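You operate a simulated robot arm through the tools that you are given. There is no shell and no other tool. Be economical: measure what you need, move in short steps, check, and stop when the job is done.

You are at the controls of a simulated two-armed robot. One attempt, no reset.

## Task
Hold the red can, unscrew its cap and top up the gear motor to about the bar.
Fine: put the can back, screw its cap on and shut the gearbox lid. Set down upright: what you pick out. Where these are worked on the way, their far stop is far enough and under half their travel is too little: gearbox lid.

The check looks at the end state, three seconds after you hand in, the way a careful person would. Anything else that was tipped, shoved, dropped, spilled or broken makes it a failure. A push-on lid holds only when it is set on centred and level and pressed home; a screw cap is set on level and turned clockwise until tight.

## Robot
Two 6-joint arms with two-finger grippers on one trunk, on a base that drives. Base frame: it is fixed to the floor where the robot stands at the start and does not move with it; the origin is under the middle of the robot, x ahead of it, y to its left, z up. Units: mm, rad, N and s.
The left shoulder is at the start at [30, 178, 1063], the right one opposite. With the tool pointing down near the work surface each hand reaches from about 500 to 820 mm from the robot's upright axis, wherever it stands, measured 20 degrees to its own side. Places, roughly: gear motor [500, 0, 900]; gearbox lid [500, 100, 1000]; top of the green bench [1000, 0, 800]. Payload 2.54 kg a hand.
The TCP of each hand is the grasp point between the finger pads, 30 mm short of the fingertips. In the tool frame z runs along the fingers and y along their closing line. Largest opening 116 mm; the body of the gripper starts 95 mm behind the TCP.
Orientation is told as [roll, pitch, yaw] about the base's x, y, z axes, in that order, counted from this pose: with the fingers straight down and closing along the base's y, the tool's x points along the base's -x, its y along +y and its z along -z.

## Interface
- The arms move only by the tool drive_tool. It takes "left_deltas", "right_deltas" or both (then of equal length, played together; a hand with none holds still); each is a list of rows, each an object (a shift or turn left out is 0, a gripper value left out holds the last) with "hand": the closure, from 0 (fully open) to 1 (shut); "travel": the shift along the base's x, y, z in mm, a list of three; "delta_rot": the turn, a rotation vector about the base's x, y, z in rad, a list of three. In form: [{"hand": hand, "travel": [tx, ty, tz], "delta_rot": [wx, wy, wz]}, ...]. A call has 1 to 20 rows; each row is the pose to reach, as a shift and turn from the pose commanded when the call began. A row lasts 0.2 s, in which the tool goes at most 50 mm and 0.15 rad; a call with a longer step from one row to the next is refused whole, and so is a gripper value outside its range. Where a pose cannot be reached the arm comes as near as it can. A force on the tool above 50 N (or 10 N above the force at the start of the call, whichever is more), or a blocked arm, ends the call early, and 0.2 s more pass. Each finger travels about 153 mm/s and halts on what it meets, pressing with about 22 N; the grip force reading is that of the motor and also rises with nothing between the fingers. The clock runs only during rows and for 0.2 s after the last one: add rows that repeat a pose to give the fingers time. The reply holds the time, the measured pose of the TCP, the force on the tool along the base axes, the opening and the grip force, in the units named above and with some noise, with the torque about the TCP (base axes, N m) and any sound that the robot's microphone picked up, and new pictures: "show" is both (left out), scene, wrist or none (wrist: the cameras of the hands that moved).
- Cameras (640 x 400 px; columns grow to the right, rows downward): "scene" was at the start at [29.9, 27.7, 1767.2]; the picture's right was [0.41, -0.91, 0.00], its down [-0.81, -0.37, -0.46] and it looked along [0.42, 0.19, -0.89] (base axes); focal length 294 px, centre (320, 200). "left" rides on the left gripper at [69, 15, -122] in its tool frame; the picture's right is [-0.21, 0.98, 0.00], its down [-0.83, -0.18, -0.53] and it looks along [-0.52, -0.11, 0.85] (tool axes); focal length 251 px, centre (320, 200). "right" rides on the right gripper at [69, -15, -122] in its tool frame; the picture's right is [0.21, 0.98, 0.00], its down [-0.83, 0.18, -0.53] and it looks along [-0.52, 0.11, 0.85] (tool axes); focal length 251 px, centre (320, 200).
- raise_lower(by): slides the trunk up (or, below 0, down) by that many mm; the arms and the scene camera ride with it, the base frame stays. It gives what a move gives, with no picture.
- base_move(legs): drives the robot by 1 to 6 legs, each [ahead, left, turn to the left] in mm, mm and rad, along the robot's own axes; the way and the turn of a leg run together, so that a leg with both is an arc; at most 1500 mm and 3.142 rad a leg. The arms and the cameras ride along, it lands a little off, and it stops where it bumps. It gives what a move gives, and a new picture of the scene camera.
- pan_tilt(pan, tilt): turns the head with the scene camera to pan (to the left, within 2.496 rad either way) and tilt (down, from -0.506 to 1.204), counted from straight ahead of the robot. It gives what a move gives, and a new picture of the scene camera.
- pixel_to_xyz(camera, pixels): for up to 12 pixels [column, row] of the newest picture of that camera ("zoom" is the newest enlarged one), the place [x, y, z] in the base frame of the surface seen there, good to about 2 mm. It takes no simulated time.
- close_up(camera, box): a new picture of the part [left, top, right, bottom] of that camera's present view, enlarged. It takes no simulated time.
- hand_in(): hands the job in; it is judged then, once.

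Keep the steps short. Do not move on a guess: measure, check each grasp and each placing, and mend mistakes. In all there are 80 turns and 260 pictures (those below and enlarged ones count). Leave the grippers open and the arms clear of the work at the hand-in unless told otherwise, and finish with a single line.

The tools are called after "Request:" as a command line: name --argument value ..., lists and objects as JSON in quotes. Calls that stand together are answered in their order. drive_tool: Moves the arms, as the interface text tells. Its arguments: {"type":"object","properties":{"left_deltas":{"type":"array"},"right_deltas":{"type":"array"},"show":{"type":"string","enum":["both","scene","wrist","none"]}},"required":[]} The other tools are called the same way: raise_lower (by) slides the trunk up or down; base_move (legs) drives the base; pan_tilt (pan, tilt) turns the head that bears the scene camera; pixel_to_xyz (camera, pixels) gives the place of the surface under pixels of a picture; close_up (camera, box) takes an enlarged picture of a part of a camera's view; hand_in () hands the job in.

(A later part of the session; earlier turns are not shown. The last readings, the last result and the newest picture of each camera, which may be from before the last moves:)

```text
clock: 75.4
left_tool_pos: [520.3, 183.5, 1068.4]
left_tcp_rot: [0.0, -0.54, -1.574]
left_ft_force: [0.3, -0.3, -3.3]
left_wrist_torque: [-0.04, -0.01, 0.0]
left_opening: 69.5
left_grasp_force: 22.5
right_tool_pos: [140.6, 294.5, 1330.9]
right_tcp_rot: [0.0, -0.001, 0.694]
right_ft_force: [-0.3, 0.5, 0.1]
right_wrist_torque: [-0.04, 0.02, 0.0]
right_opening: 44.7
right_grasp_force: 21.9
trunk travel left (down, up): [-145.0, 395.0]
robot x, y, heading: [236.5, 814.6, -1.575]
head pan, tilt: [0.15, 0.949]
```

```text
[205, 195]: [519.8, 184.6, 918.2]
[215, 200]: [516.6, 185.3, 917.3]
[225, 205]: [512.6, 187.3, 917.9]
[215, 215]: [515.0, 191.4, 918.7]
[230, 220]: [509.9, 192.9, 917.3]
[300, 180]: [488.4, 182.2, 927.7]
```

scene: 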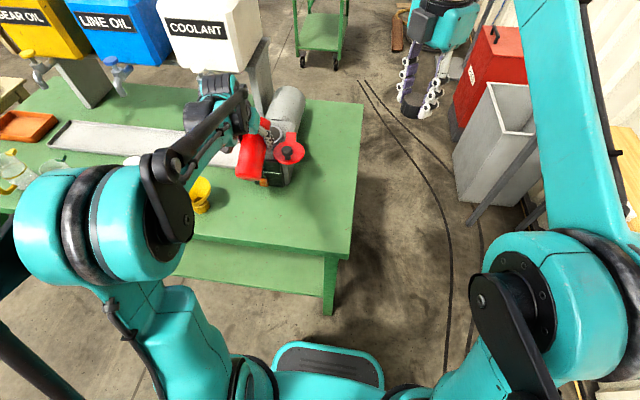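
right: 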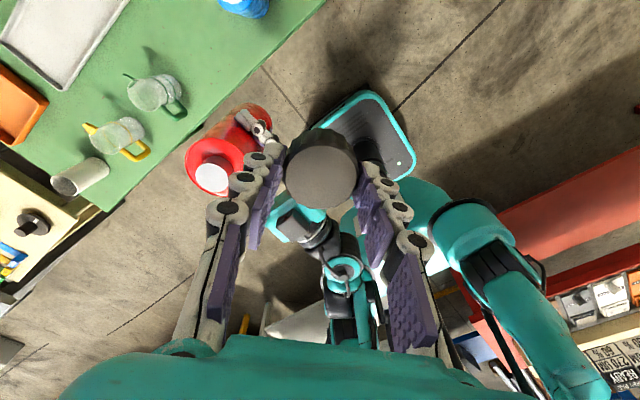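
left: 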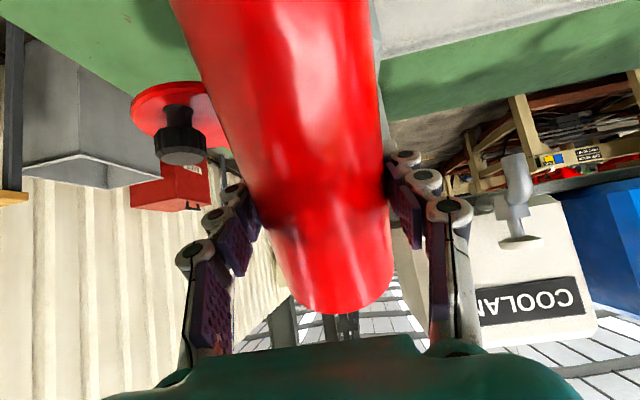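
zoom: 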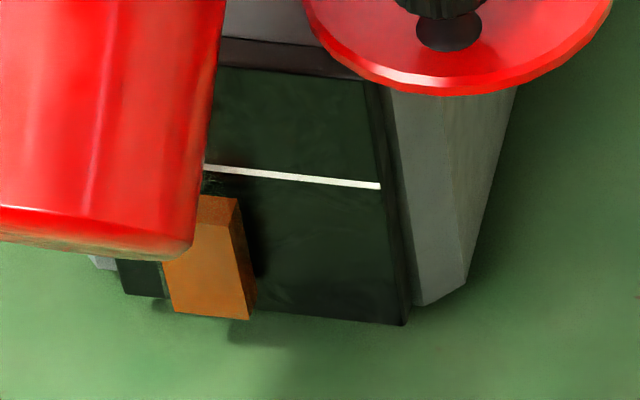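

The level stopped at z≈918, so 9–10 mm is missing. I'll tip again more carefully to about 1.41 rad and look.

Request:
drive_tool --left_deltas '[{"travel": [0, 0, -1], "delta_rot": [0.14, 0, 0]}, {"travel": [0, 0, -2], "delta_rot": [0.27, 0, 0]}, {"travel": [0, 0, -4], "delta_rot": [0.38, 0, 0]}]' --show "none"

Request:
close_up --camera "scene" --box '[250, 155, 300, 195]'

Request:
pixel_to_xyz --camera "zoom" --pixels '[[205, 195], [215, 200], [225, 205], [215, 215], [230, 220], [300, 180]]'

```text
clock: 76.2
left_tool_pos: [520.3, 182.4, 1061.7]
left_tcp_rot: [-0.002, -0.155, -1.575]
left_ft_force: [-0.2, -0.6, -3.0]
left_wrist_torque: [-0.09, 0.0, 0.02]
left_opening: 69.2
left_grasp_force: 22.1
right_tool_pos: [140.4, 292.5, 1330.6]
right_tcp_rot: [0.002, 0.001, 0.695]
right_ft_force: [-1.3, -0.4, -0.6]
right_wrist_torque: [0.01, 0.03, 0.01]
right_opening: 44.4
right_grasp_force: 22.5
trunk travel left (down, up): [-145.0, 395.0]
robot x, y, heading: [234.7, 814.1, -1.578]
head pan, tilt: [0.15, 0.949]
```

```text
10.00 times, centred on (275, 175) of scene
```

zoom: 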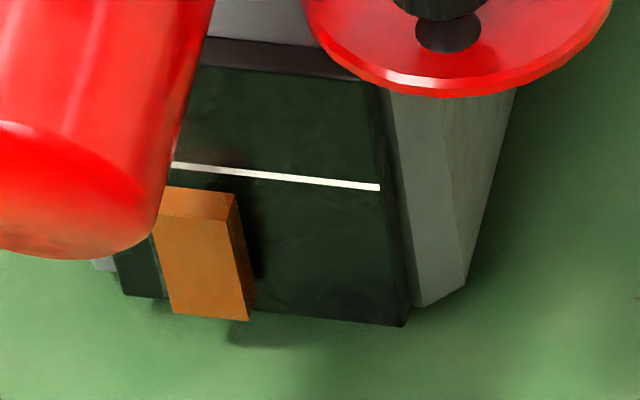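

```text
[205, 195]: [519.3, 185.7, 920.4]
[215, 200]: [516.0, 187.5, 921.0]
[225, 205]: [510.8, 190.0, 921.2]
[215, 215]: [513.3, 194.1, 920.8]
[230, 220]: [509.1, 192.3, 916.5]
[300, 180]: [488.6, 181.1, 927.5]
```

The level is at 920.8 with a slow flow. I'll hold one short row and look again.

Request:
drive_tool --left_deltas '[{}]' --show "none"

Request:
close_up --camera "scene" --box '[250, 155, 300, 195]'

Request:
pixel_to_xyz --camera "zoom" --pixels '[[195, 190], [205, 195], [215, 200], [225, 202], [215, 210], [300, 180]]'

```text
clock: 76.6
left_tool_pos: [520.7, 182.9, 1063.7]
left_tcp_rot: [0.0, -0.158, -1.575]
left_ft_force: [0.6, -0.1, -2.7]
left_wrist_torque: [-0.03, 0.0, 0.03]
left_opening: 69.5
left_grasp_force: 21.8
right_tool_pos: [140.9, 292.1, 1330.4]
right_tcp_rot: [0.0, 0.001, 0.695]
right_ft_force: [0.2, -1.1, -0.8]
right_wrist_torque: [0.0, 0.01, -0.03]
right_opening: 44.7
right_grasp_force: 22.0
trunk travel left (down, up): [-145.0, 395.0]
robot x, y, heading: [235.3, 813.4, -1.574]
head pan, tilt: [0.15, 0.949]
```

```text
10.00 times, centred on (275, 175) of scene
```

zoom: 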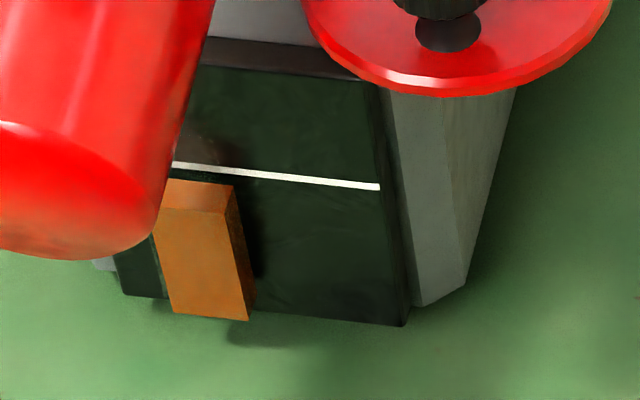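

```text
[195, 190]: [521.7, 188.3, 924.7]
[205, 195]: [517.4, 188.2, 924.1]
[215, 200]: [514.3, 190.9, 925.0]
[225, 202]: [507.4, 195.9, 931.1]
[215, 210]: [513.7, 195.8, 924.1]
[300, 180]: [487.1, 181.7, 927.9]
```

Level is 924.5, rising about 1 mm per 0.1 s. I'll tip back gradually now; the tail should bring it to the bar.

Request:
drive_tool --left_deltas '[{"delta_rot": [-0.03, 0, 0]}, {"travel": [0, 0, 1], "delta_rot": [-0.17, 0, 0]}, {"travel": [0, 0, 4], "delta_rot": [-0.31, 0, 0]}, {"travel": [0, 0, 8], "delta_rot": [-0.45, 0, 0]}]' --show "none"

Request:
close_up --camera "scene" --box '[250, 155, 300, 195]'

Request:
pixel_to_xyz --camera "zoom" --pixels '[[205, 185], [210, 195], [215, 200], [218, 190], [215, 205], [300, 180]]'

```text
clock: 77.6
left_tool_pos: [520.2, 183.9, 1072.0]
left_tcp_rot: [0.001, -0.61, -1.574]
left_ft_force: [-0.1, -0.5, -2.9]
left_wrist_torque: [-0.07, 0.0, 0.0]
left_opening: 69.5
left_grasp_force: 21.8
right_tool_pos: [140.0, 294.4, 1330.3]
right_tcp_rot: [0.001, 0.001, 0.695]
right_ft_force: [-0.5, 0.4, 0.1]
right_wrist_torque: [-0.01, -0.04, -0.02]
right_opening: 44.8
right_grasp_force: 22.0
trunk travel left (down, up): [-145.0, 395.0]
robot x, y, heading: [238.8, 812.2, -1.576]
head pan, tilt: [0.15, 0.949]
```

```text
10.00 times, centred on (275, 175) of scene
```

zoom: 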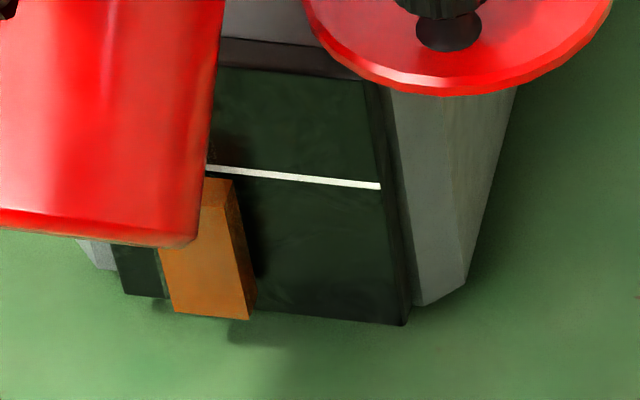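

```text
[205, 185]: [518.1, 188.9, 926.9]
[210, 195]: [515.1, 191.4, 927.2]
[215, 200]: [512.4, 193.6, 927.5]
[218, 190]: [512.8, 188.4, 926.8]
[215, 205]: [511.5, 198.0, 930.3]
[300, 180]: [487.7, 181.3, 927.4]
```

The level is 927.1 against the bar at 927.5. I'll bring the can upright while lifting.

Request:
drive_tool --left_deltas '[{"travel": [0, -5, 15], "delta_rot": [-0.14, 0, 0]}, {"travel": [0, -8, 30], "delta_rot": [-0.28, 0, 0]}, {"travel": [0, -10, 45], "delta_rot": [-0.42, 0, 0]}, {"travel": [0, -10, 65], "delta_rot": [-0.56, 0, 0]}, {"travel": [0, -5, 85], "delta_rot": [-0.7, 0, 0]}, {"travel": [0, 0, 105], "delta_rot": [-0.84, 0, 0]}, {"travel": [0, 10, 120], "delta_rot": [-0.96, 0, 0]}, {"travel": [0, 20, 125], "delta_rot": [-0.96, 0, 0]}]' --show "none"

Request:
close_up --camera "scene" --box '[200, 60, 340, 200]'

```text
clock: 79.4
left_tool_pos: [519.4, 203.8, 1196.4]
left_tcp_rot: [1.011, -1.567, -2.583]
left_ft_force: [-0.1, 0.0, -3.1]
left_wrist_torque: [0.0, -0.01, -0.01]
left_opening: 69.6
left_grasp_force: 22.1
right_tool_pos: [139.6, 295.0, 1332.1]
right_tcp_rot: [0.0, -0.002, 0.695]
right_ft_force: [-0.7, 0.8, 0.1]
right_wrist_torque: [-0.01, 0.0, -0.01]
right_opening: 44.8
right_grasp_force: 22.0
trunk travel left (down, up): [-145.0, 395.0]
robot x, y, heading: [233.4, 819.1, -1.578]
head pan, tilt: [0.15, 0.949]
```

```text
2.86 times, centred on (270, 130) of scene
```

zoom: 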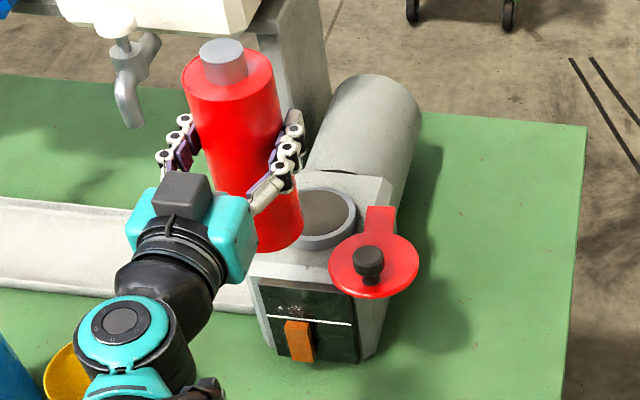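

Upright and no drips. I'll raise the trunk 130 again, and drive back to the earlier working place (back 205, left 685).

Request:
raise_lower --by 130

Request:
base_move --legs '[[-205, 0, 0], [0, 342, 0], [0, 342, 0]]'

Request:
pan_tilt --pan 0.0 --tilt 0.95

```text
clock: 81.0
left_tool_pos: [520.1, 202.3, 1325.4]
left_tcp_rot: [0.701, -1.565, -2.271]
left_ft_force: [0.7, 1.0, -2.6]
left_wrist_torque: [0.0, -0.01, 0.01]
left_opening: 69.3
left_grasp_force: 22.4
right_tool_pos: [140.8, 293.0, 1460.4]
right_tcp_rot: [0.0, 0.001, 0.695]
right_ft_force: [0.7, -0.5, 0.1]
right_wrist_torque: [0.01, -0.01, 0.0]
right_opening: 44.8
right_grasp_force: 22.2
trunk travel left (down, up): [-275.0, 265.0]
robot x, y, heading: [234.8, 816.5, -1.576]
head pan, tilt: [0.15, 0.949]
```

```text
clock: 86.3
left_tool_pos: [1209.1, 403.8, 1325.9]
left_tcp_rot: [0.66, -1.566, -2.231]
left_ft_force: [0.1, 1.1, -3.2]
left_wrist_torque: [-0.02, -0.02, -0.06]
left_opening: 69.4
left_grasp_force: 22.3
right_tool_pos: [830.4, 493.2, 1460.5]
right_tcp_rot: [0.0, 0.0, 0.694]
right_ft_force: [-0.3, -0.2, -0.4]
right_wrist_torque: [0.01, 0.0, 0.01]
right_opening: 44.5
right_grasp_force: 21.7
trunk travel left (down, up): [-275.0, 265.0]
robot x, y, heading: [920.4, 1013.5, -1.574]
head pan, tilt: [0.15, 0.949]
```

scene: 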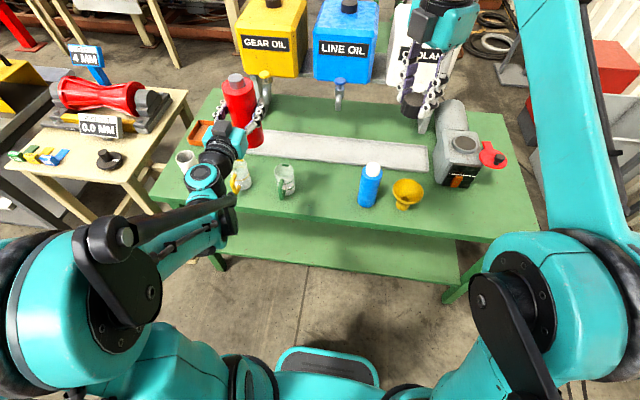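

```text
clock: 87.0
left_tool_pos: [1208.1, 404.8, 1325.8]
left_tcp_rot: [0.702, -1.568, -2.274]
left_ft_force: [-0.4, 0.5, -3.0]
left_wrist_torque: [-0.01, 0.03, -0.02]
left_opening: 69.3
left_grasp_force: 21.8
right_tool_pos: [829.8, 494.4, 1460.4]
right_tcp_rot: [0.001, 0.0, 0.696]
right_ft_force: [0.1, 0.1, -0.1]
right_wrist_torque: [0.0, 0.0, -0.01]
right_opening: 44.9
right_grasp_force: 22.7
trunk travel left (down, up): [-275.0, 265.0]
robot x, y, heading: [925.7, 1013.9, -1.569]
head pan, tilt: [0.0, 0.949]
```

scene: 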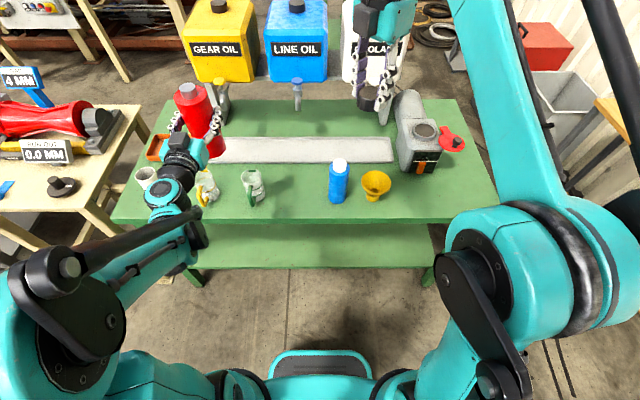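

I'll bring the can in front of the trunk again, at about (945,462,1275).

Request:
drive_tool --left_deltas '[{"travel": [-33, 7, -6]}, {"travel": [-66, 14, -12]}, {"travel": [-99, 21, -18]}, {"travel": [-132, 28, -25]}, {"travel": [-165, 36, -32]}, {"travel": [-198, 43, -38]}, {"travel": [-231, 50, -45]}, {"travel": [-263, 57, -51]}, {"travel": [-263, 57, -51]}]' --right_deltas '[{"delta_rot": [0, 0, 0.1]}, {"delta_rot": [0, 0, 0.2]}, {"delta_rot": [0, 0, 0.3]}, {"delta_rot": [0, 0, 0.42]}, {"delta_rot": [0, 0, 0.42]}, {"delta_rot": [0, 0, 0.42]}, {"delta_rot": [0, 0, 0.42]}, {"delta_rot": [0, 0, 0.42]}, {"delta_rot": [0, 0, 0.42]}]' --show "scene"

Request:
close_up --camera "scene" --box '[260, 30, 420, 170]'

Request:
pixel_to_xyz --camera "scene" --pixels '[[306, 127], [308, 127], [311, 127], [308, 122], [308, 132]]'

```text
clock: 89.0
left_tool_pos: [945.9, 461.1, 1275.4]
left_tcp_rot: [0.667, -1.568, -2.237]
left_ft_force: [0.2, -0.8, -3.6]
left_wrist_torque: [0.02, -0.03, -0.01]
left_opening: 69.3
left_grasp_force: 21.5
right_tool_pos: [831.0, 493.5, 1459.3]
right_tcp_rot: [0.001, 0.0, 1.115]
right_ft_force: [-0.5, 0.5, 0.3]
right_wrist_torque: [-0.02, 0.04, 0.0]
right_opening: 44.7
right_grasp_force: 22.0
trunk travel left (down, up): [-275.0, 265.0]
robot x, y, heading: [926.4, 1015.2, -1.572]
head pan, tilt: [0.0, 0.949]
```

scene: 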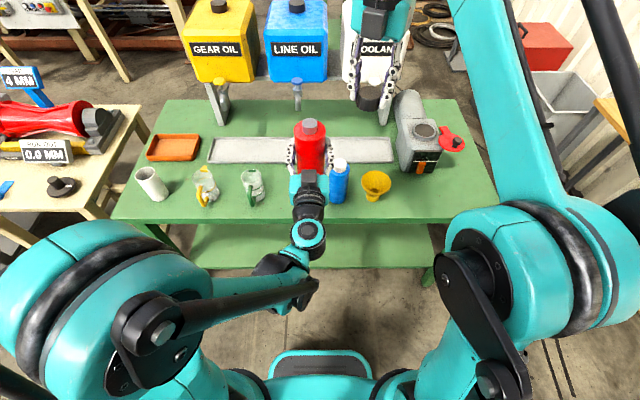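

```text
2.86 times, centred on (340, 100) of scene
```

zoom: 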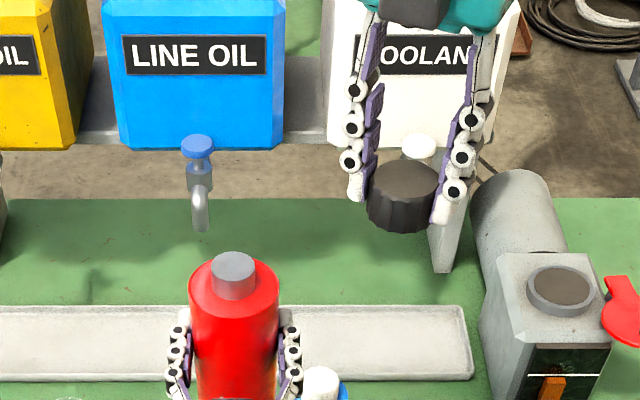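

```text
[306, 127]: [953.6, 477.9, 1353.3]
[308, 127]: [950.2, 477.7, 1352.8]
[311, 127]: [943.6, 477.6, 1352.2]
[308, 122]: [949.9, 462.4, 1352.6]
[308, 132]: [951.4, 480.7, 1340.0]
```

I'll check that the cap still sits level and centred in the right hand, and measure the neck.

Request:
pixel_to_xyz --camera "zoom" --pixels '[[405, 180], [382, 182], [428, 182], [405, 165], [405, 195], [234, 263], [216, 263], [251, 263], [234, 254], [234, 274]]'

Request:
close_up --camera "right" --box '[220, 90, 440, 250]'

```text
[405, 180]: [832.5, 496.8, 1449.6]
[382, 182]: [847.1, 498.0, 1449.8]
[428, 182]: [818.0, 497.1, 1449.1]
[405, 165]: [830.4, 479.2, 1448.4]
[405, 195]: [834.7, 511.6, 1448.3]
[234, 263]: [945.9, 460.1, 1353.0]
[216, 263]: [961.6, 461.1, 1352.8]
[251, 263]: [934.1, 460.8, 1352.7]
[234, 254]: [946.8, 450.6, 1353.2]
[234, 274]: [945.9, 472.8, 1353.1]
```

```text
2.50 times, centred on (330, 170) of right
```

zoom: 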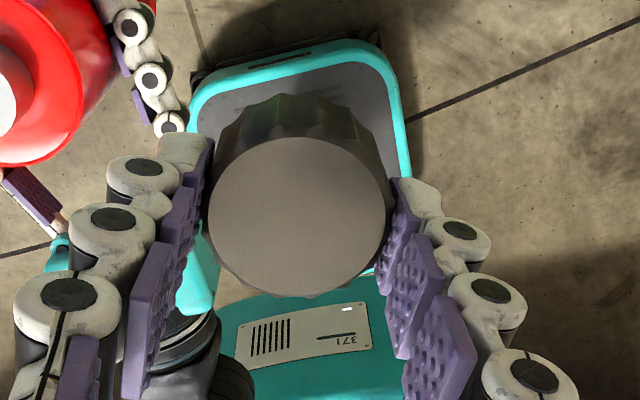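

The cap is level, with its top 10.5 mm below TCP. I'll bring it over the neck with about 35 mm clearance, then measure the alignment.

Request:
drive_tool --right_deltas '[{"travel": [29, -8, 0]}, {"travel": [58, -16, 0]}, {"travel": [87, -24, 0]}, {"travel": [115.5, -31.5, -10]}, {"travel": [115.5, -31.5, -45]}, {"travel": [115.5, -31.5, -45]}]' --show "scene"

Request:
close_up --camera "scene" --box '[270, 80, 350, 160]'

Request:
close_up --camera "right" --box '[220, 50, 440, 250]'

```text
clock: 90.4
left_tool_pos: [945.4, 460.2, 1274.6]
left_tcp_rot: [0.586, -1.565, -2.157]
left_ft_force: [-0.6, -0.7, -2.5]
left_wrist_torque: [-0.02, 0.02, -0.02]
left_opening: 69.5
left_grasp_force: 22.0
right_tool_pos: [947.2, 462.1, 1415.5]
right_tcp_rot: [0.0, -0.001, 1.116]
right_ft_force: [0.5, -0.6, -0.3]
right_wrist_torque: [0.02, 0.02, -0.01]
right_opening: 44.8
right_grasp_force: 22.3
trunk travel left (down, up): [-275.0, 265.0]
robot x, y, heading: [920.7, 1014.7, -1.573]
head pan, tilt: [0.0, 0.949]
```

scene: 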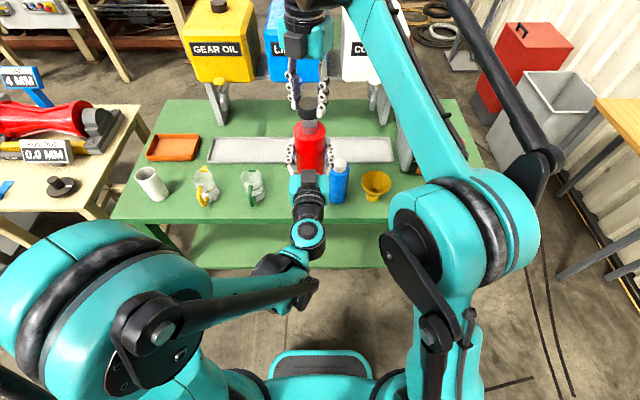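

```text
5.00 times, centred on (310, 120) of scene
```

zoom: 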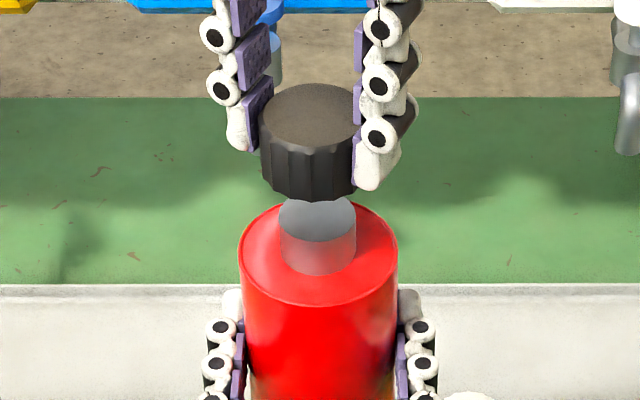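

```text
2.00 times, centred on (330, 150) of right
```

zoom: 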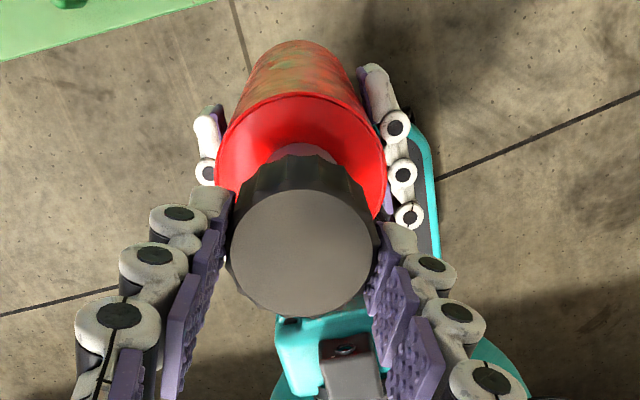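

The cap looks about 1.5 mm too far to +x. I'll correct it and lower until it just touches the thread.

Request:
drive_tool --right_deltas '[{"travel": [-1.7, -1, -10]}, {"travel": [-1.7, -1, -22]}, {"travel": [-1.7, -1, -32]}, {"travel": [-1.7, -1, -37]}, {"travel": [-1.7, -1, -39.5]}]' --show "none"

Request:
close_up --camera "scene" --box '[270, 80, 350, 160]'

```text
clock: 91.6
left_tool_pos: [944.6, 461.0, 1275.2]
left_tcp_rot: [0.762, -1.565, -2.336]
left_ft_force: [-1.5, -3.0, -4.1]
left_wrist_torque: [0.26, -0.16, 0.03]
left_opening: 69.2
left_grasp_force: 22.2
right_tool_pos: [945.1, 460.9, 1376.1]
right_tcp_rot: [0.0, -0.001, 1.114]
right_ft_force: [3.1, 4.1, 1.5]
right_wrist_torque: [0.18, -0.08, 0.03]
right_opening: 44.6
right_grasp_force: 22.4
trunk travel left (down, up): [-275.0, 265.0]
robot x, y, heading: [923.0, 1013.9, -1.57]
head pan, tilt: [0.0, 0.949]
```

```text
5.00 times, centred on (310, 120) of scene
```

zoom: 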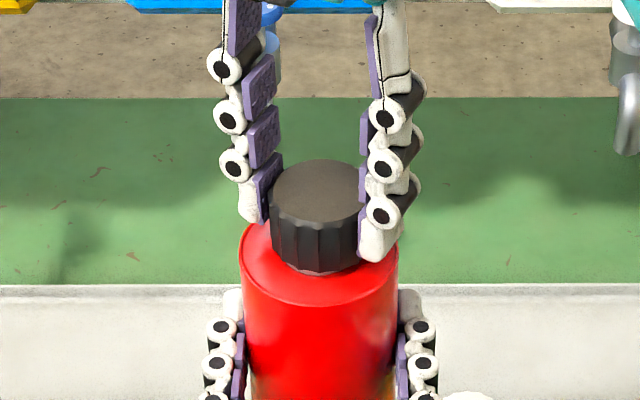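

The cap is on the neck with small side forces. I'll screw clockwise by 1.96 rad, easing down about 1.5 mm.

Request:
drive_tool --right_deltas '[{"travel": [0.5, 0.8, -0.3], "delta_rot": [0, 0, -0.14]}, {"travel": [0.5, 0.8, -0.5], "delta_rot": [0, 0, -0.28]}, {"travel": [0.5, 0.8, -0.6], "delta_rot": [0, 0, -0.42]}, {"travel": [0.5, 0.8, -0.7], "delta_rot": [0, 0, -0.56]}, {"travel": [0.5, 0.8, -0.8], "delta_rot": [0, 0, -0.7]}, {"travel": [0.5, 0.8, -0.9], "delta_rot": [0, 0, -0.84]}, {"travel": [0.5, 0.8, -1], "delta_rot": [0, 0, -0.98]}, {"travel": [0.5, 0.8, -1.1], "delta_rot": [0, 0, -1.12]}, {"travel": [0.5, 0.8, -1.2], "delta_rot": [0, 0, -1.26]}, {"travel": [0.5, 0.8, -1.3], "delta_rot": [0, 0, -1.4]}, {"travel": [0.5, 0.8, -1.4], "delta_rot": [0, 0, -1.54]}, {"travel": [0.5, 0.8, -1.5], "delta_rot": [0, 0, -1.68]}, {"travel": [0.5, 0.8, -1.6], "delta_rot": [0, 0, -1.82]}, {"travel": [0.5, 0.8, -1.7], "delta_rot": [0, 0, -1.96]}]' --show "none"

Request:
close_up --camera "right" --box '[220, 50, 440, 250]'

Request:
pixel_to_xyz --camera "zoom" --pixels '[[305, 250], [260, 250], [350, 250], [305, 210], [305, 290], [300, 130]]'

```text
clock: 94.6
left_tool_pos: [945.1, 461.8, 1275.4]
left_tcp_rot: [0.738, -1.566, -2.31]
left_ft_force: [-1.1, 0.2, -3.0]
left_wrist_torque: [0.04, -0.08, 0.0]
left_opening: 69.4
left_grasp_force: 22.2
right_tool_pos: [944.0, 461.8, 1374.5]
right_tcp_rot: [0.0, 0.0, -0.847]
right_ft_force: [1.2, 0.8, -0.6]
right_wrist_torque: [0.04, -0.07, 0.02]
right_opening: 45.0
right_grasp_force: 22.5
trunk travel left (down, up): [-275.0, 265.0]
robot x, y, heading: [924.0, 1014.8, -1.576]
head pan, tilt: [0.0, 0.949]
```

```text
2.00 times, centred on (330, 150) of right
```

zoom: 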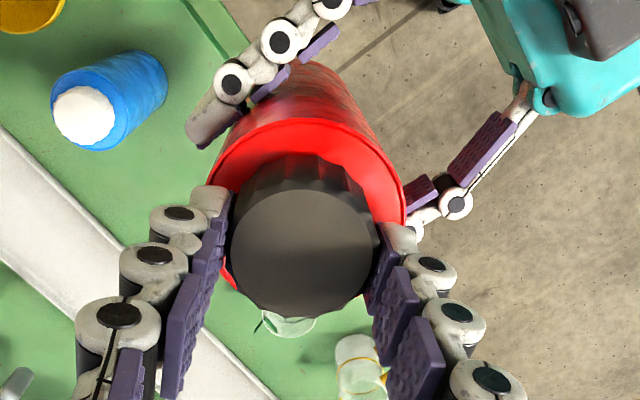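

```text
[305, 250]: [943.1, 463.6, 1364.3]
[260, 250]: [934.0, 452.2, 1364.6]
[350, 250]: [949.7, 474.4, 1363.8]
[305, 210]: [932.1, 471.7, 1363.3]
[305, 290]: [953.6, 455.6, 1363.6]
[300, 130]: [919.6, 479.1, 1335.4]
```

Smooth so far (cap top at 1364, seated would be about 1363). I'll continue clockwise 2.05 rad with a slight push down.

Request:
drive_tool --right_deltas '[{"travel": [0, 0, -0.2], "delta_rot": [0, 0, -0.14]}, {"travel": [0, 0, -0.4], "delta_rot": [0, 0, -0.28]}, {"travel": [0, 0, -0.6], "delta_rot": [0, 0, -0.42]}, {"travel": [0, 0, -0.8], "delta_rot": [0, 0, -0.56]}, {"travel": [0, 0, -1], "delta_rot": [0, 0, -0.7]}, {"travel": [0, 0, -1.1], "delta_rot": [0, 0, -0.84]}, {"travel": [0, 0, -1.2], "delta_rot": [0, 0, -0.98]}, {"travel": [0, 0, -1.3], "delta_rot": [0, 0, -1.12]}, {"travel": [0, 0, -1.4], "delta_rot": [0, 0, -1.26]}, {"travel": [0, 0, -1.5], "delta_rot": [0, 0, -1.4]}, {"travel": [0, 0, -1.6], "delta_rot": [0, 0, -1.54]}, {"travel": [0, 0, -1.7], "delta_rot": [0, 0, -1.68]}, {"travel": [0, 0, -1.8], "delta_rot": [0, 0, -1.82]}, {"travel": [0, 0, -1.9], "delta_rot": [0, 0, -1.96]}, {"travel": [0, 0, -1.9], "delta_rot": [0, 0, -2.05]}]' --show "none"

Request:
close_up --camera "right" --box '[220, 50, 440, 250]'

Request:
pixel_to_xyz --camera "zoom" --pixels '[[305, 250], [260, 250], [350, 250], [305, 210], [305, 290], [300, 130]]'

```text
clock: 97.8
left_tool_pos: [945.0, 461.3, 1275.1]
left_tcp_rot: [0.749, -1.567, -2.318]
left_ft_force: [-1.0, -7.7, -3.3]
left_wrist_torque: [0.34, 0.34, -0.01]
left_opening: 69.3
left_grasp_force: 21.5
right_tool_pos: [944.1, 461.6, 1373.1]
right_tcp_rot: [-0.001, 0.001, -2.896]
right_ft_force: [0.7, 6.4, 0.1]
right_wrist_torque: [0.37, -0.41, 0.04]
right_opening: 44.7
right_grasp_force: 21.6
trunk travel left (down, up): [-275.0, 265.0]
robot x, y, heading: [922.7, 1016.1, -1.576]
head pan, tilt: [0.0, 0.949]
```

```text
2.00 times, centred on (330, 150) of right
```

zoom: 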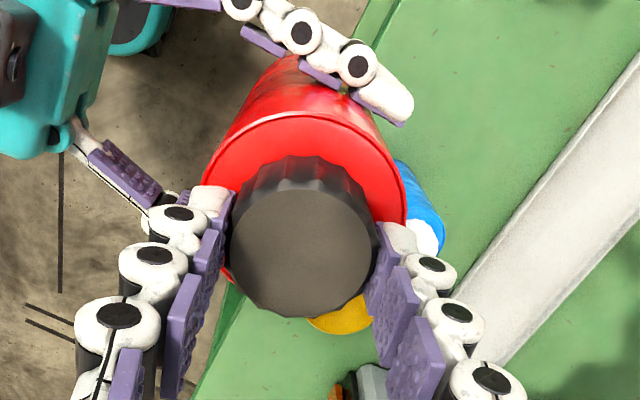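

```text
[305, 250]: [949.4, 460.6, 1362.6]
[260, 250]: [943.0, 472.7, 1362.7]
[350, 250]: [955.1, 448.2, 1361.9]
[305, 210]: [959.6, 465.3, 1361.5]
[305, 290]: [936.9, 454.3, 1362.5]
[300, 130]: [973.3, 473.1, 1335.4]
```

The cap is down at 1362.5, but no tightening torque yet. I'll turn further clockwise to feel for the stop.

Request:
drive_tool --right_deltas '[{"travel": [0, 0.5, -0.1], "delta_rot": [0, 0, -0.1]}, {"travel": [0, 0.5, -0.2], "delta_rot": [0, 0, -0.2]}, {"travel": [0, 0.5, -0.3], "delta_rot": [0, 0, -0.3]}, {"travel": [0, 0.5, -0.4], "delta_rot": [0, 0, -0.4]}, {"travel": [0, 0.5, -0.4], "delta_rot": [0, 0, -0.5]}, {"travel": [0, 0.5, -0.4], "delta_rot": [0, 0, -0.6]}]' --show "none"

```text
clock: 99.2
left_tool_pos: [944.9, 460.4, 1275.5]
left_tcp_rot: [0.79, -1.566, -2.36]
left_ft_force: [0.9, -9.4, -3.2]
left_wrist_torque: [0.65, 0.39, 0.01]
left_opening: 69.2
left_grasp_force: 21.7
right_tool_pos: [944.5, 461.6, 1373.0]
right_tcp_rot: [0.001, -0.001, 2.787]
right_ft_force: [-0.8, 9.3, 0.3]
right_wrist_torque: [0.27, -0.28, 0.02]
right_opening: 44.7
right_grasp_force: 22.3
trunk travel left (down, up): [-275.0, 265.0]
robot x, y, heading: [925.4, 1012.7, -1.576]
head pan, tilt: [0.0, 0.949]
```

The torque stays low, so I'll regrip: open, turn the hand back 2.3 rad, close on the cap again, then keep tightening.

Request:
drive_tool --right_deltas '[{"hand": 0.4}, {"hand": 0.4, "delta_rot": [0, 0, 0.1]}, {"delta_rot": [0, 0, 0.25]}, {"delta_rot": [0, 0, 0.4]}, {"delta_rot": [0, 0, 0.55]}, {"delta_rot": [0, 0, 0.7]}, {"delta_rot": [0, 0, 0.85]}, {"delta_rot": [0, 0, 1.0]}, {"delta_rot": [0, 0, 1.15]}, {"delta_rot": [0, 0, 1.3]}, {"delta_rot": [0, 0, 1.45]}, {"delta_rot": [0, 0, 1.6]}, {"delta_rot": [0, 0, 1.75]}, {"delta_rot": [0, 0, 1.9]}, {"travel": [0.5, 0, 0], "delta_rot": [0, 0, 2.05]}, {"travel": [0.5, 0, 0], "delta_rot": [0, 0, 2.2]}, {"travel": [0.5, 0, 0], "delta_rot": [0, 0, 2.3]}, {"hand": 0.8, "travel": [0.5, 0, 0], "delta_rot": [0, 0, 2.3]}, {"hand": 1, "travel": [0.5, 0, 0], "delta_rot": [0, 0, 2.3]}, {"hand": 1, "travel": [0.5, 0, 0], "delta_rot": [0, 0, 2.3]}]' --show "wrist"

Request:
pixel_to_xyz --camera "right" --pixels '[[318, 175], [300, 175], [338, 175], [318, 160], [318, 195], [318, 110]]'

```text
clock: 103.4
left_tool_pos: [944.2, 461.0, 1276.0]
left_tcp_rot: [0.798, -1.567, -2.37]
left_ft_force: [-5.8, -0.8, -5.7]
left_wrist_torque: [0.05, -0.36, 0.0]
left_opening: 69.2
left_grasp_force: 22.5
right_tool_pos: [945.4, 463.3, 1372.2]
right_tcp_rot: [-0.001, -0.001, -1.197]
right_ft_force: [5.5, 0.7, 2.3]
right_wrist_torque: [0.0, -0.22, -0.01]
right_opening: 45.0
right_grasp_force: 21.9
trunk travel left (down, up): [-275.0, 265.0]
robot x, y, heading: [924.9, 1019.9, -1.57]
head pan, tilt: [0.0, 0.949]
```

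right: 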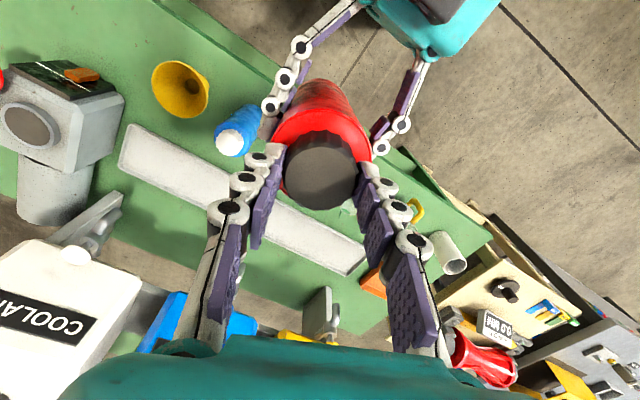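

```text
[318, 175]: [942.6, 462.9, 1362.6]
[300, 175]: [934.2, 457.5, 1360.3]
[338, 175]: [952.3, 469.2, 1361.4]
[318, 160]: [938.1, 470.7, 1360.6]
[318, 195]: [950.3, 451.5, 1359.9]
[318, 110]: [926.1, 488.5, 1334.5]
```

Regripped; the cap is level at about 1361. I'll tighten clockwise 2 rad and watch the torque.

Request:
drive_tool --right_deltas '[{"travel": [0.5, 0, -0.2], "delta_rot": [0, 0, -0.14]}, {"travel": [0.5, 0, -0.3], "delta_rot": [0, 0, -0.28]}, {"travel": [0.5, 0, -0.3], "delta_rot": [0, 0, -0.42]}, {"travel": [0.5, 0, -0.4], "delta_rot": [0, 0, -0.56]}, {"travel": [0.5, 0, -0.4], "delta_rot": [0, 0, -0.7]}, {"travel": [0.5, 0, -0.5], "delta_rot": [0, 0, -0.84]}, {"travel": [0.5, 0, -0.5], "delta_rot": [0, 0, -0.98]}, {"travel": [0.5, 0, -0.6], "delta_rot": [0, 0, -1.12]}, {"travel": [0.5, 0, -0.6], "delta_rot": [0, 0, -1.26]}, {"travel": [0.5, 0, -0.7], "delta_rot": [0, 0, -1.4]}, {"travel": [0.5, 0, -0.7], "delta_rot": [0, 0, -1.54]}, {"travel": [0.5, 0, -0.8], "delta_rot": [0, 0, -1.68]}, {"travel": [0.5, 0, -0.8], "delta_rot": [0, 0, -1.82]}, {"travel": [0.5, 0, -0.8], "delta_rot": [0, 0, -1.96]}, {"travel": [0.5, 0, -0.8], "delta_rot": [0, 0, -2.1]}]' --show "wrist"

Request:
pixel_to_xyz --camera "right" --pixels '[[318, 175], [300, 175], [338, 175], [318, 160], [318, 195], [318, 110]]'

```text
clock: 106.6
left_tool_pos: [945.5, 460.8, 1274.8]
left_tcp_rot: [0.743, -1.566, -2.315]
left_ft_force: [1.8, -10.7, -4.1]
left_wrist_torque: [0.65, 0.1, -0.5]
left_opening: 69.5
left_grasp_force: 21.9
right_tool_pos: [944.4, 462.5, 1371.9]
right_tcp_rot: [-0.001, 0.001, 2.985]
right_ft_force: [-2.2, 10.7, 0.3]
right_wrist_torque: [0.33, 0.08, 0.54]
right_opening: 48.1
right_grasp_force: 22.1
trunk travel left (down, up): [-275.0, 265.0]
robot x, y, heading: [923.7, 1015.8, -1.572]
head pan, tilt: [0.0, 0.949]
```

right: 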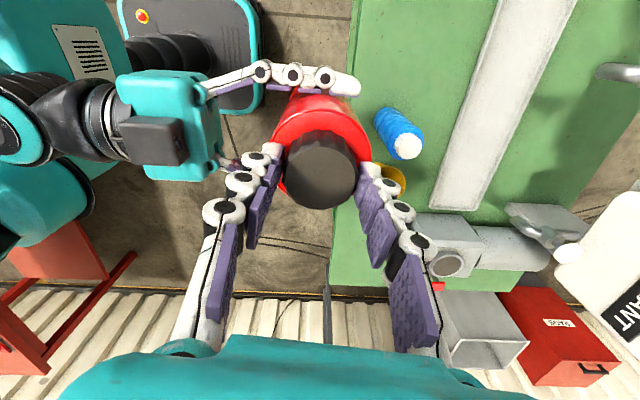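

```text
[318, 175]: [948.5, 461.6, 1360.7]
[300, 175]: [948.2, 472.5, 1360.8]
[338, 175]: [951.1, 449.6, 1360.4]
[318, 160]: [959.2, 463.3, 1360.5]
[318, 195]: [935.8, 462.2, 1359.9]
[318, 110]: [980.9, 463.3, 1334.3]
```

The torque is now 0.54 N·m, so the cap is tight. I'll open the right hand and lift it away.

Request:
drive_tool --right_deltas '[{"hand": 0.2}, {"hand": 0}, {"hand": 0, "travel": [0, 0, 30]}, {"travel": [0, 0, 70]}, {"travel": [-30, 10, 95], "delta_rot": [0, 0, 0.14]}, {"travel": [-70, 20, 95], "delta_rot": [0, 0, 0.28]}, {"travel": [-110, 30, 95], "delta_rot": [0, 0, 0.42]}, {"travel": [-140, 30, 95], "delta_rot": [0, 0, 0.56]}, {"travel": [-170, 30, 95], "delta_rot": [0, 0, 0.7]}, {"travel": [-200, 30, 95], "delta_rot": [0, 0, 0.84]}, {"travel": [-200, 30, 95], "delta_rot": [0, 0, 0.98]}, {"travel": [-200, 30, 95], "delta_rot": [0, 0, 1.12]}, {"travel": [-200, 30, 95], "delta_rot": [0, 0, 1.26]}, {"travel": [-200, 30, 95], "delta_rot": [0, 0, 1.4]}, {"travel": [-200, 30, 95], "delta_rot": [0, 0, 1.54]}]' --show "scene"

Request:
close_up --camera "scene" --box '[270, 80, 350, 190]'

Request:
pixel_to_xyz --camera "zoom" --pixels '[[315, 140], [300, 140], [335, 140], [315, 125], [315, 155], [315, 215]]'

```text
clock: 109.8
left_tool_pos: [945.0, 460.7, 1275.0]
left_tcp_rot: [0.76, -1.565, -2.331]
left_ft_force: [-1.2, 0.2, -3.0]
left_wrist_torque: [0.02, -0.03, -0.02]
left_opening: 69.4
left_grasp_force: 22.1
right_tool_pos: [744.4, 491.2, 1467.2]
right_tcp_rot: [0.001, -0.001, -1.752]
right_ft_force: [0.0, 0.4, 0.3]
right_wrist_torque: [0.02, 0.0, 0.0]
right_opening: 116.2
right_grasp_force: 0.0
trunk travel left (down, up): [-275.0, 265.0]
robot x, y, heading: [924.9, 1016.1, -1.579]
head pan, tilt: [0.0, 0.949]
```

scene: 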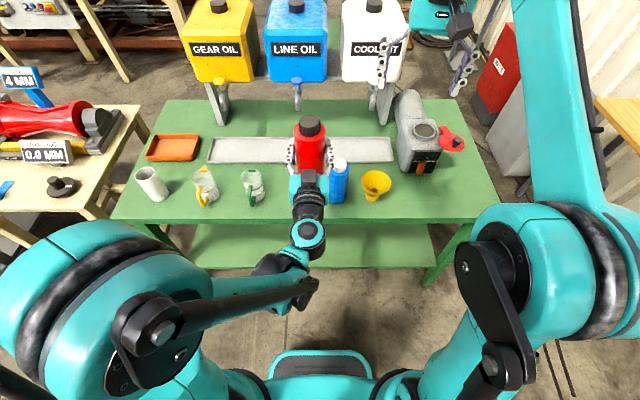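

```text
3.64 times, centred on (310, 135) of scene
```

zoom: 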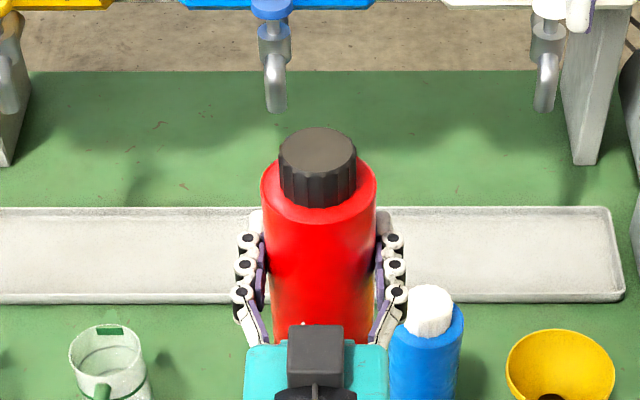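

```text
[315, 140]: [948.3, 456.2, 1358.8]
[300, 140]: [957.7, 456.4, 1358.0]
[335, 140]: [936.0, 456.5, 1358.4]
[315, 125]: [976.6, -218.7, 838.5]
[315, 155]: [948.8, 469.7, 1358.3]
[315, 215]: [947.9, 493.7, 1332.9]
```

The can stays upright, capped. I'll carry it back above its old spot (995,286).

Request:
drive_tool --left_deltas '[{"travel": [10, -30, 0]}, {"travel": [18, -60, -5]}, {"travel": [26, -90, -14]}, {"travel": [34, -120, -22]}, {"travel": [42, -150, -32]}, {"travel": [50, -174.5, -40]}, {"travel": [50, -174.5, -40]}]' --show "none"

Request:
raise_lower --by -255

Request:
close_up --camera "scene" --box '[220, 60, 380, 170]'

Request:
pixel_to_xyz --camera "zoom" --pixels '[[290, 115], [310, 115], [275, 115], [300, 108], [300, 120]]'

```text
clock: 111.4
left_tool_pos: [994.5, 286.4, 1234.9]
left_tcp_rot: [0.856, -1.569, -2.428]
left_ft_force: [0.6, -0.5, -3.5]
left_wrist_torque: [0.01, 0.02, 0.02]
left_opening: 69.3
left_grasp_force: 21.6
right_tool_pos: [744.9, 493.1, 1465.5]
right_tcp_rot: [-0.001, 0.0, -1.754]
right_ft_force: [-0.2, 0.3, -0.6]
right_wrist_torque: [-0.02, -0.01, -0.01]
right_opening: 115.9
right_grasp_force: 0.1
trunk travel left (down, up): [-275.0, 265.0]
robot x, y, heading: [924.0, 1013.0, -1.572]
head pan, tilt: [0.0, 0.949]
```

```text
clock: 114.0
left_tool_pos: [995.8, 285.1, 980.2]
left_tcp_rot: [0.75, -1.564, -2.323]
left_ft_force: [0.3, 0.6, -3.0]
left_wrist_torque: [0.0, 0.01, 0.0]
left_opening: 69.3
left_grasp_force: 21.9
right_tool_pos: [743.8, 492.7, 1211.5]
right_tcp_rot: [-0.001, 0.0, -1.754]
right_ft_force: [-0.9, 0.5, 0.2]
right_wrist_torque: [0.02, 0.04, 0.01]
right_opening: 116.0
right_grasp_force: 0.0
trunk travel left (down, up): [-20.0, 520.0]
robot x, y, heading: [920.8, 1012.8, -1.575]
head pan, tilt: [0.0, 0.949]
```

```text
3.64 times, centred on (300, 115) of scene
```

zoom: 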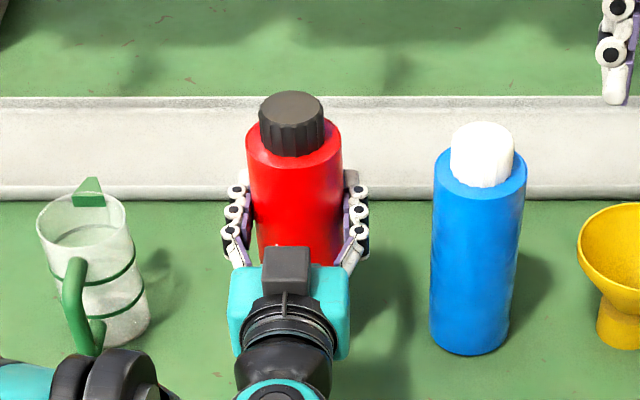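

```text
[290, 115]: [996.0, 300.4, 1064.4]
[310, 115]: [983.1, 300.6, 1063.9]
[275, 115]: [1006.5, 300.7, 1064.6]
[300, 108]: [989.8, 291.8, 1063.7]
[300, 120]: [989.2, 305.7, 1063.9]
```

The can's bottom is about 27 mm above the bench (cap top at 1064). I'll lower with small steps to contact.

Request:
raise_lower --by -19

Request:
drive_tool --left_deltas '[{"travel": [0, 0, -3]}, {"travel": [0, 0, -5.5]}, {"travel": [0, 0, -7.5]}, {"travel": [0, 0, -8.3]}]' --show "none"

```text
clock: 114.7
left_tool_pos: [995.8, 286.3, 960.2]
left_tcp_rot: [0.777, -1.568, -2.345]
left_ft_force: [-0.2, 0.0, -3.2]
left_wrist_torque: [-0.01, -0.03, 0.03]
left_opening: 69.6
left_grasp_force: 22.2
right_tool_pos: [744.8, 492.6, 1193.4]
right_tcp_rot: [0.0, 0.001, -1.754]
right_ft_force: [-0.3, 0.3, -0.8]
right_wrist_torque: [-0.01, 0.01, 0.02]
right_opening: 116.0
right_grasp_force: 0.0
trunk travel left (down, up): [-1.0, 539.0]
robot x, y, heading: [922.4, 1014.6, -1.571]
head pan, tilt: [0.0, 0.949]
```

```text
clock: 115.7
left_tool_pos: [995.0, 286.3, 952.0]
left_tcp_rot: [0.763, -1.566, -2.333]
left_ft_force: [-0.6, 0.2, -0.9]
left_wrist_torque: [-0.08, 0.03, -0.03]
left_opening: 69.0
left_grasp_force: 22.5
right_tool_pos: [743.3, 492.2, 1192.8]
right_tcp_rot: [-0.001, 0.002, -1.755]
right_ft_force: [0.2, -0.1, -0.5]
right_wrist_torque: [-0.02, -0.02, 0.02]
right_opening: 115.8
right_grasp_force: 0.0
trunk travel left (down, up): [-1.0, 539.0]
robot x, y, heading: [921.6, 1017.6, -1.576]
head pan, tilt: [0.0, 0.949]
```

The weight dropped to 0.9 N: it is touching. I'll ease down 0.7 mm, open to about 92 mm and back out along +y.

Request:
drive_tool --left_deltas '[{"travel": [0, 0, -0.7]}, {"hand": 0.6, "travel": [0, 0, -0.7]}, {"hand": 0.3, "travel": [0, 0, -0.7]}, {"hand": 0.2, "travel": [0, 0, -0.7]}, {"travel": [0, 0, -0.7]}, {"travel": [0, 20, 2]}, {"travel": [0, 50, 8]}, {"travel": [0, 85, 14]}, {"travel": [0, 120, 18]}, {"travel": [0, 140, 20]}]' --show "scene"

Request:
close_up --camera "scene" --box '[220, 60, 380, 170]'

Request:
pixel_to_xyz --camera "zoom" --pixels '[[290, 125], [310, 125], [275, 125], [300, 135], [300, 118], [290, 220]]'

```text
clock: 117.9
left_tool_pos: [995.1, 426.0, 974.9]
left_tcp_rot: [0.862, -1.568, -2.434]
left_ft_force: [-0.4, 0.9, -0.9]
left_wrist_torque: [-0.01, 0.03, 0.01]
left_opening: 92.9
left_grasp_force: 0.0
right_tool_pos: [744.8, 492.7, 1192.9]
right_tcp_rot: [0.0, 0.0, -1.755]
right_ft_force: [-0.2, 0.0, 0.1]
right_wrist_torque: [0.01, -0.01, -0.02]
right_opening: 116.0
right_grasp_force: 0.0
trunk travel left (down, up): [-1.0, 539.0]
robot x, y, heading: [921.7, 1013.1, -1.575]
head pan, tilt: [0.0, 0.949]
```

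scene: 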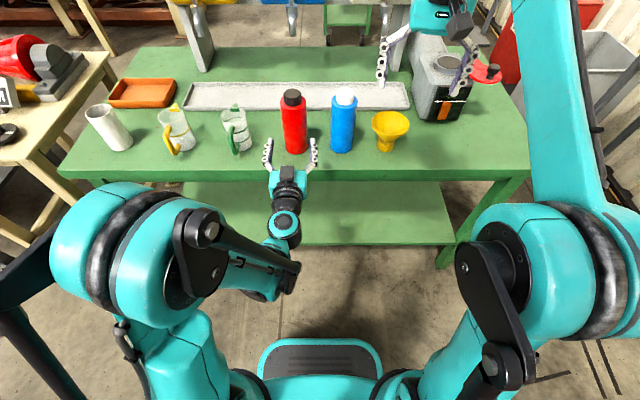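

```text
3.64 times, centred on (300, 115) of scene
```

zoom: 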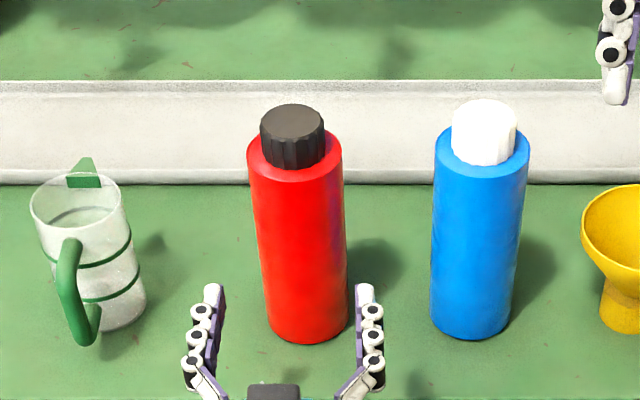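

```text
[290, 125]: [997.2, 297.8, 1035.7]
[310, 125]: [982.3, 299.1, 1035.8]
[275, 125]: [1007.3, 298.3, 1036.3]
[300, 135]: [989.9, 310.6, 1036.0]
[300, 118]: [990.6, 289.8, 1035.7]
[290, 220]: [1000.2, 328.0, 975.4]
```

The can stands upright in its place, capped (top at 1036). Now I raise the trunk and go to the lid.

Request:
raise_lower --by 274

Request:
base_move --legs '[[0, -181, 0], [195, 0, 0]]'

Request:
close_up --camera "scene" --box '[340, 130, 440, 220]'

```text
clock: 120.7
left_tool_pos: [994.8, 424.5, 1247.5]
left_tcp_rot: [0.782, -1.567, -2.353]
left_ft_force: [-0.1, 0.1, -0.1]
left_wrist_torque: [-0.01, -0.01, -0.01]
left_opening: 92.9
left_grasp_force: 0.0
right_tool_pos: [745.0, 491.0, 1465.7]
right_tcp_rot: [0.001, 0.001, -1.753]
right_ft_force: [0.3, -0.1, 0.1]
right_wrist_torque: [0.01, 0.02, 0.0]
right_opening: 116.1
right_grasp_force: 0.1
trunk travel left (down, up): [-275.0, 265.0]
robot x, y, heading: [921.1, 1015.0, -1.574]
head pan, tilt: [0.0, 0.949]
```

```text
clock: 123.4
left_tool_pos: [813.5, 229.8, 1247.5]
left_tcp_rot: [0.702, -1.567, -2.271]
left_ft_force: [0.1, -0.3, -0.5]
left_wrist_torque: [0.0, 0.0, 0.01]
left_opening: 92.9
left_grasp_force: 0.0
right_tool_pos: [563.5, 295.6, 1466.8]
right_tcp_rot: [0.0, 0.001, -1.755]
right_ft_force: [0.4, -0.2, -0.6]
right_wrist_torque: [0.09, 0.01, -0.02]
right_opening: 116.0
right_grasp_force: 0.1
trunk travel left (down, up): [-275.0, 265.0]
robot x, y, heading: [742.8, 821.5, -1.572]
head pan, tilt: [0.0, 0.949]
```

scene: 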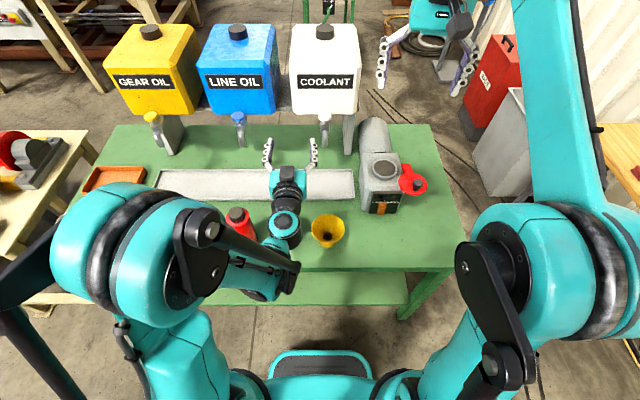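

```text
4.44 times, centred on (390, 175) of scene
```

zoom: 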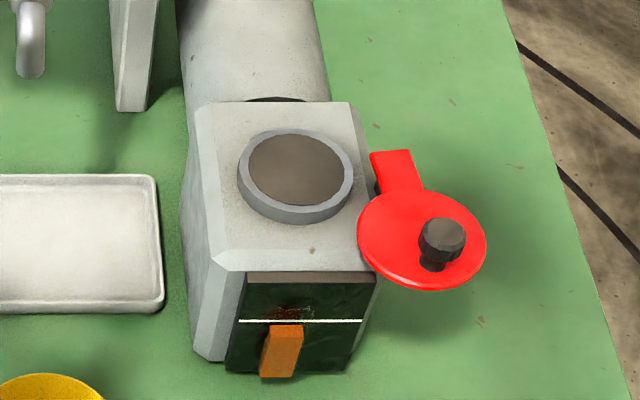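

Request:
pixel_to_xyz --camera "zoom" --pixels '[[442, 235], [428, 232], [456, 235], [442, 224], [442, 248], [405, 240], [365, 235], [390, 155], [300, 335], [280, 328]]'

```text
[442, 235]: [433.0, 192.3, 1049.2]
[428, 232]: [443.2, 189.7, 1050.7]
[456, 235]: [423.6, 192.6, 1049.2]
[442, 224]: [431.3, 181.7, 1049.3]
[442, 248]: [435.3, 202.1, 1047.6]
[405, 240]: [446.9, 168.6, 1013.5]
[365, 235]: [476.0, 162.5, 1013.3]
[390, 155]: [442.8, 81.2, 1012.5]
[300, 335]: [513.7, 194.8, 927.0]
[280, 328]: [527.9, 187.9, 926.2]
```

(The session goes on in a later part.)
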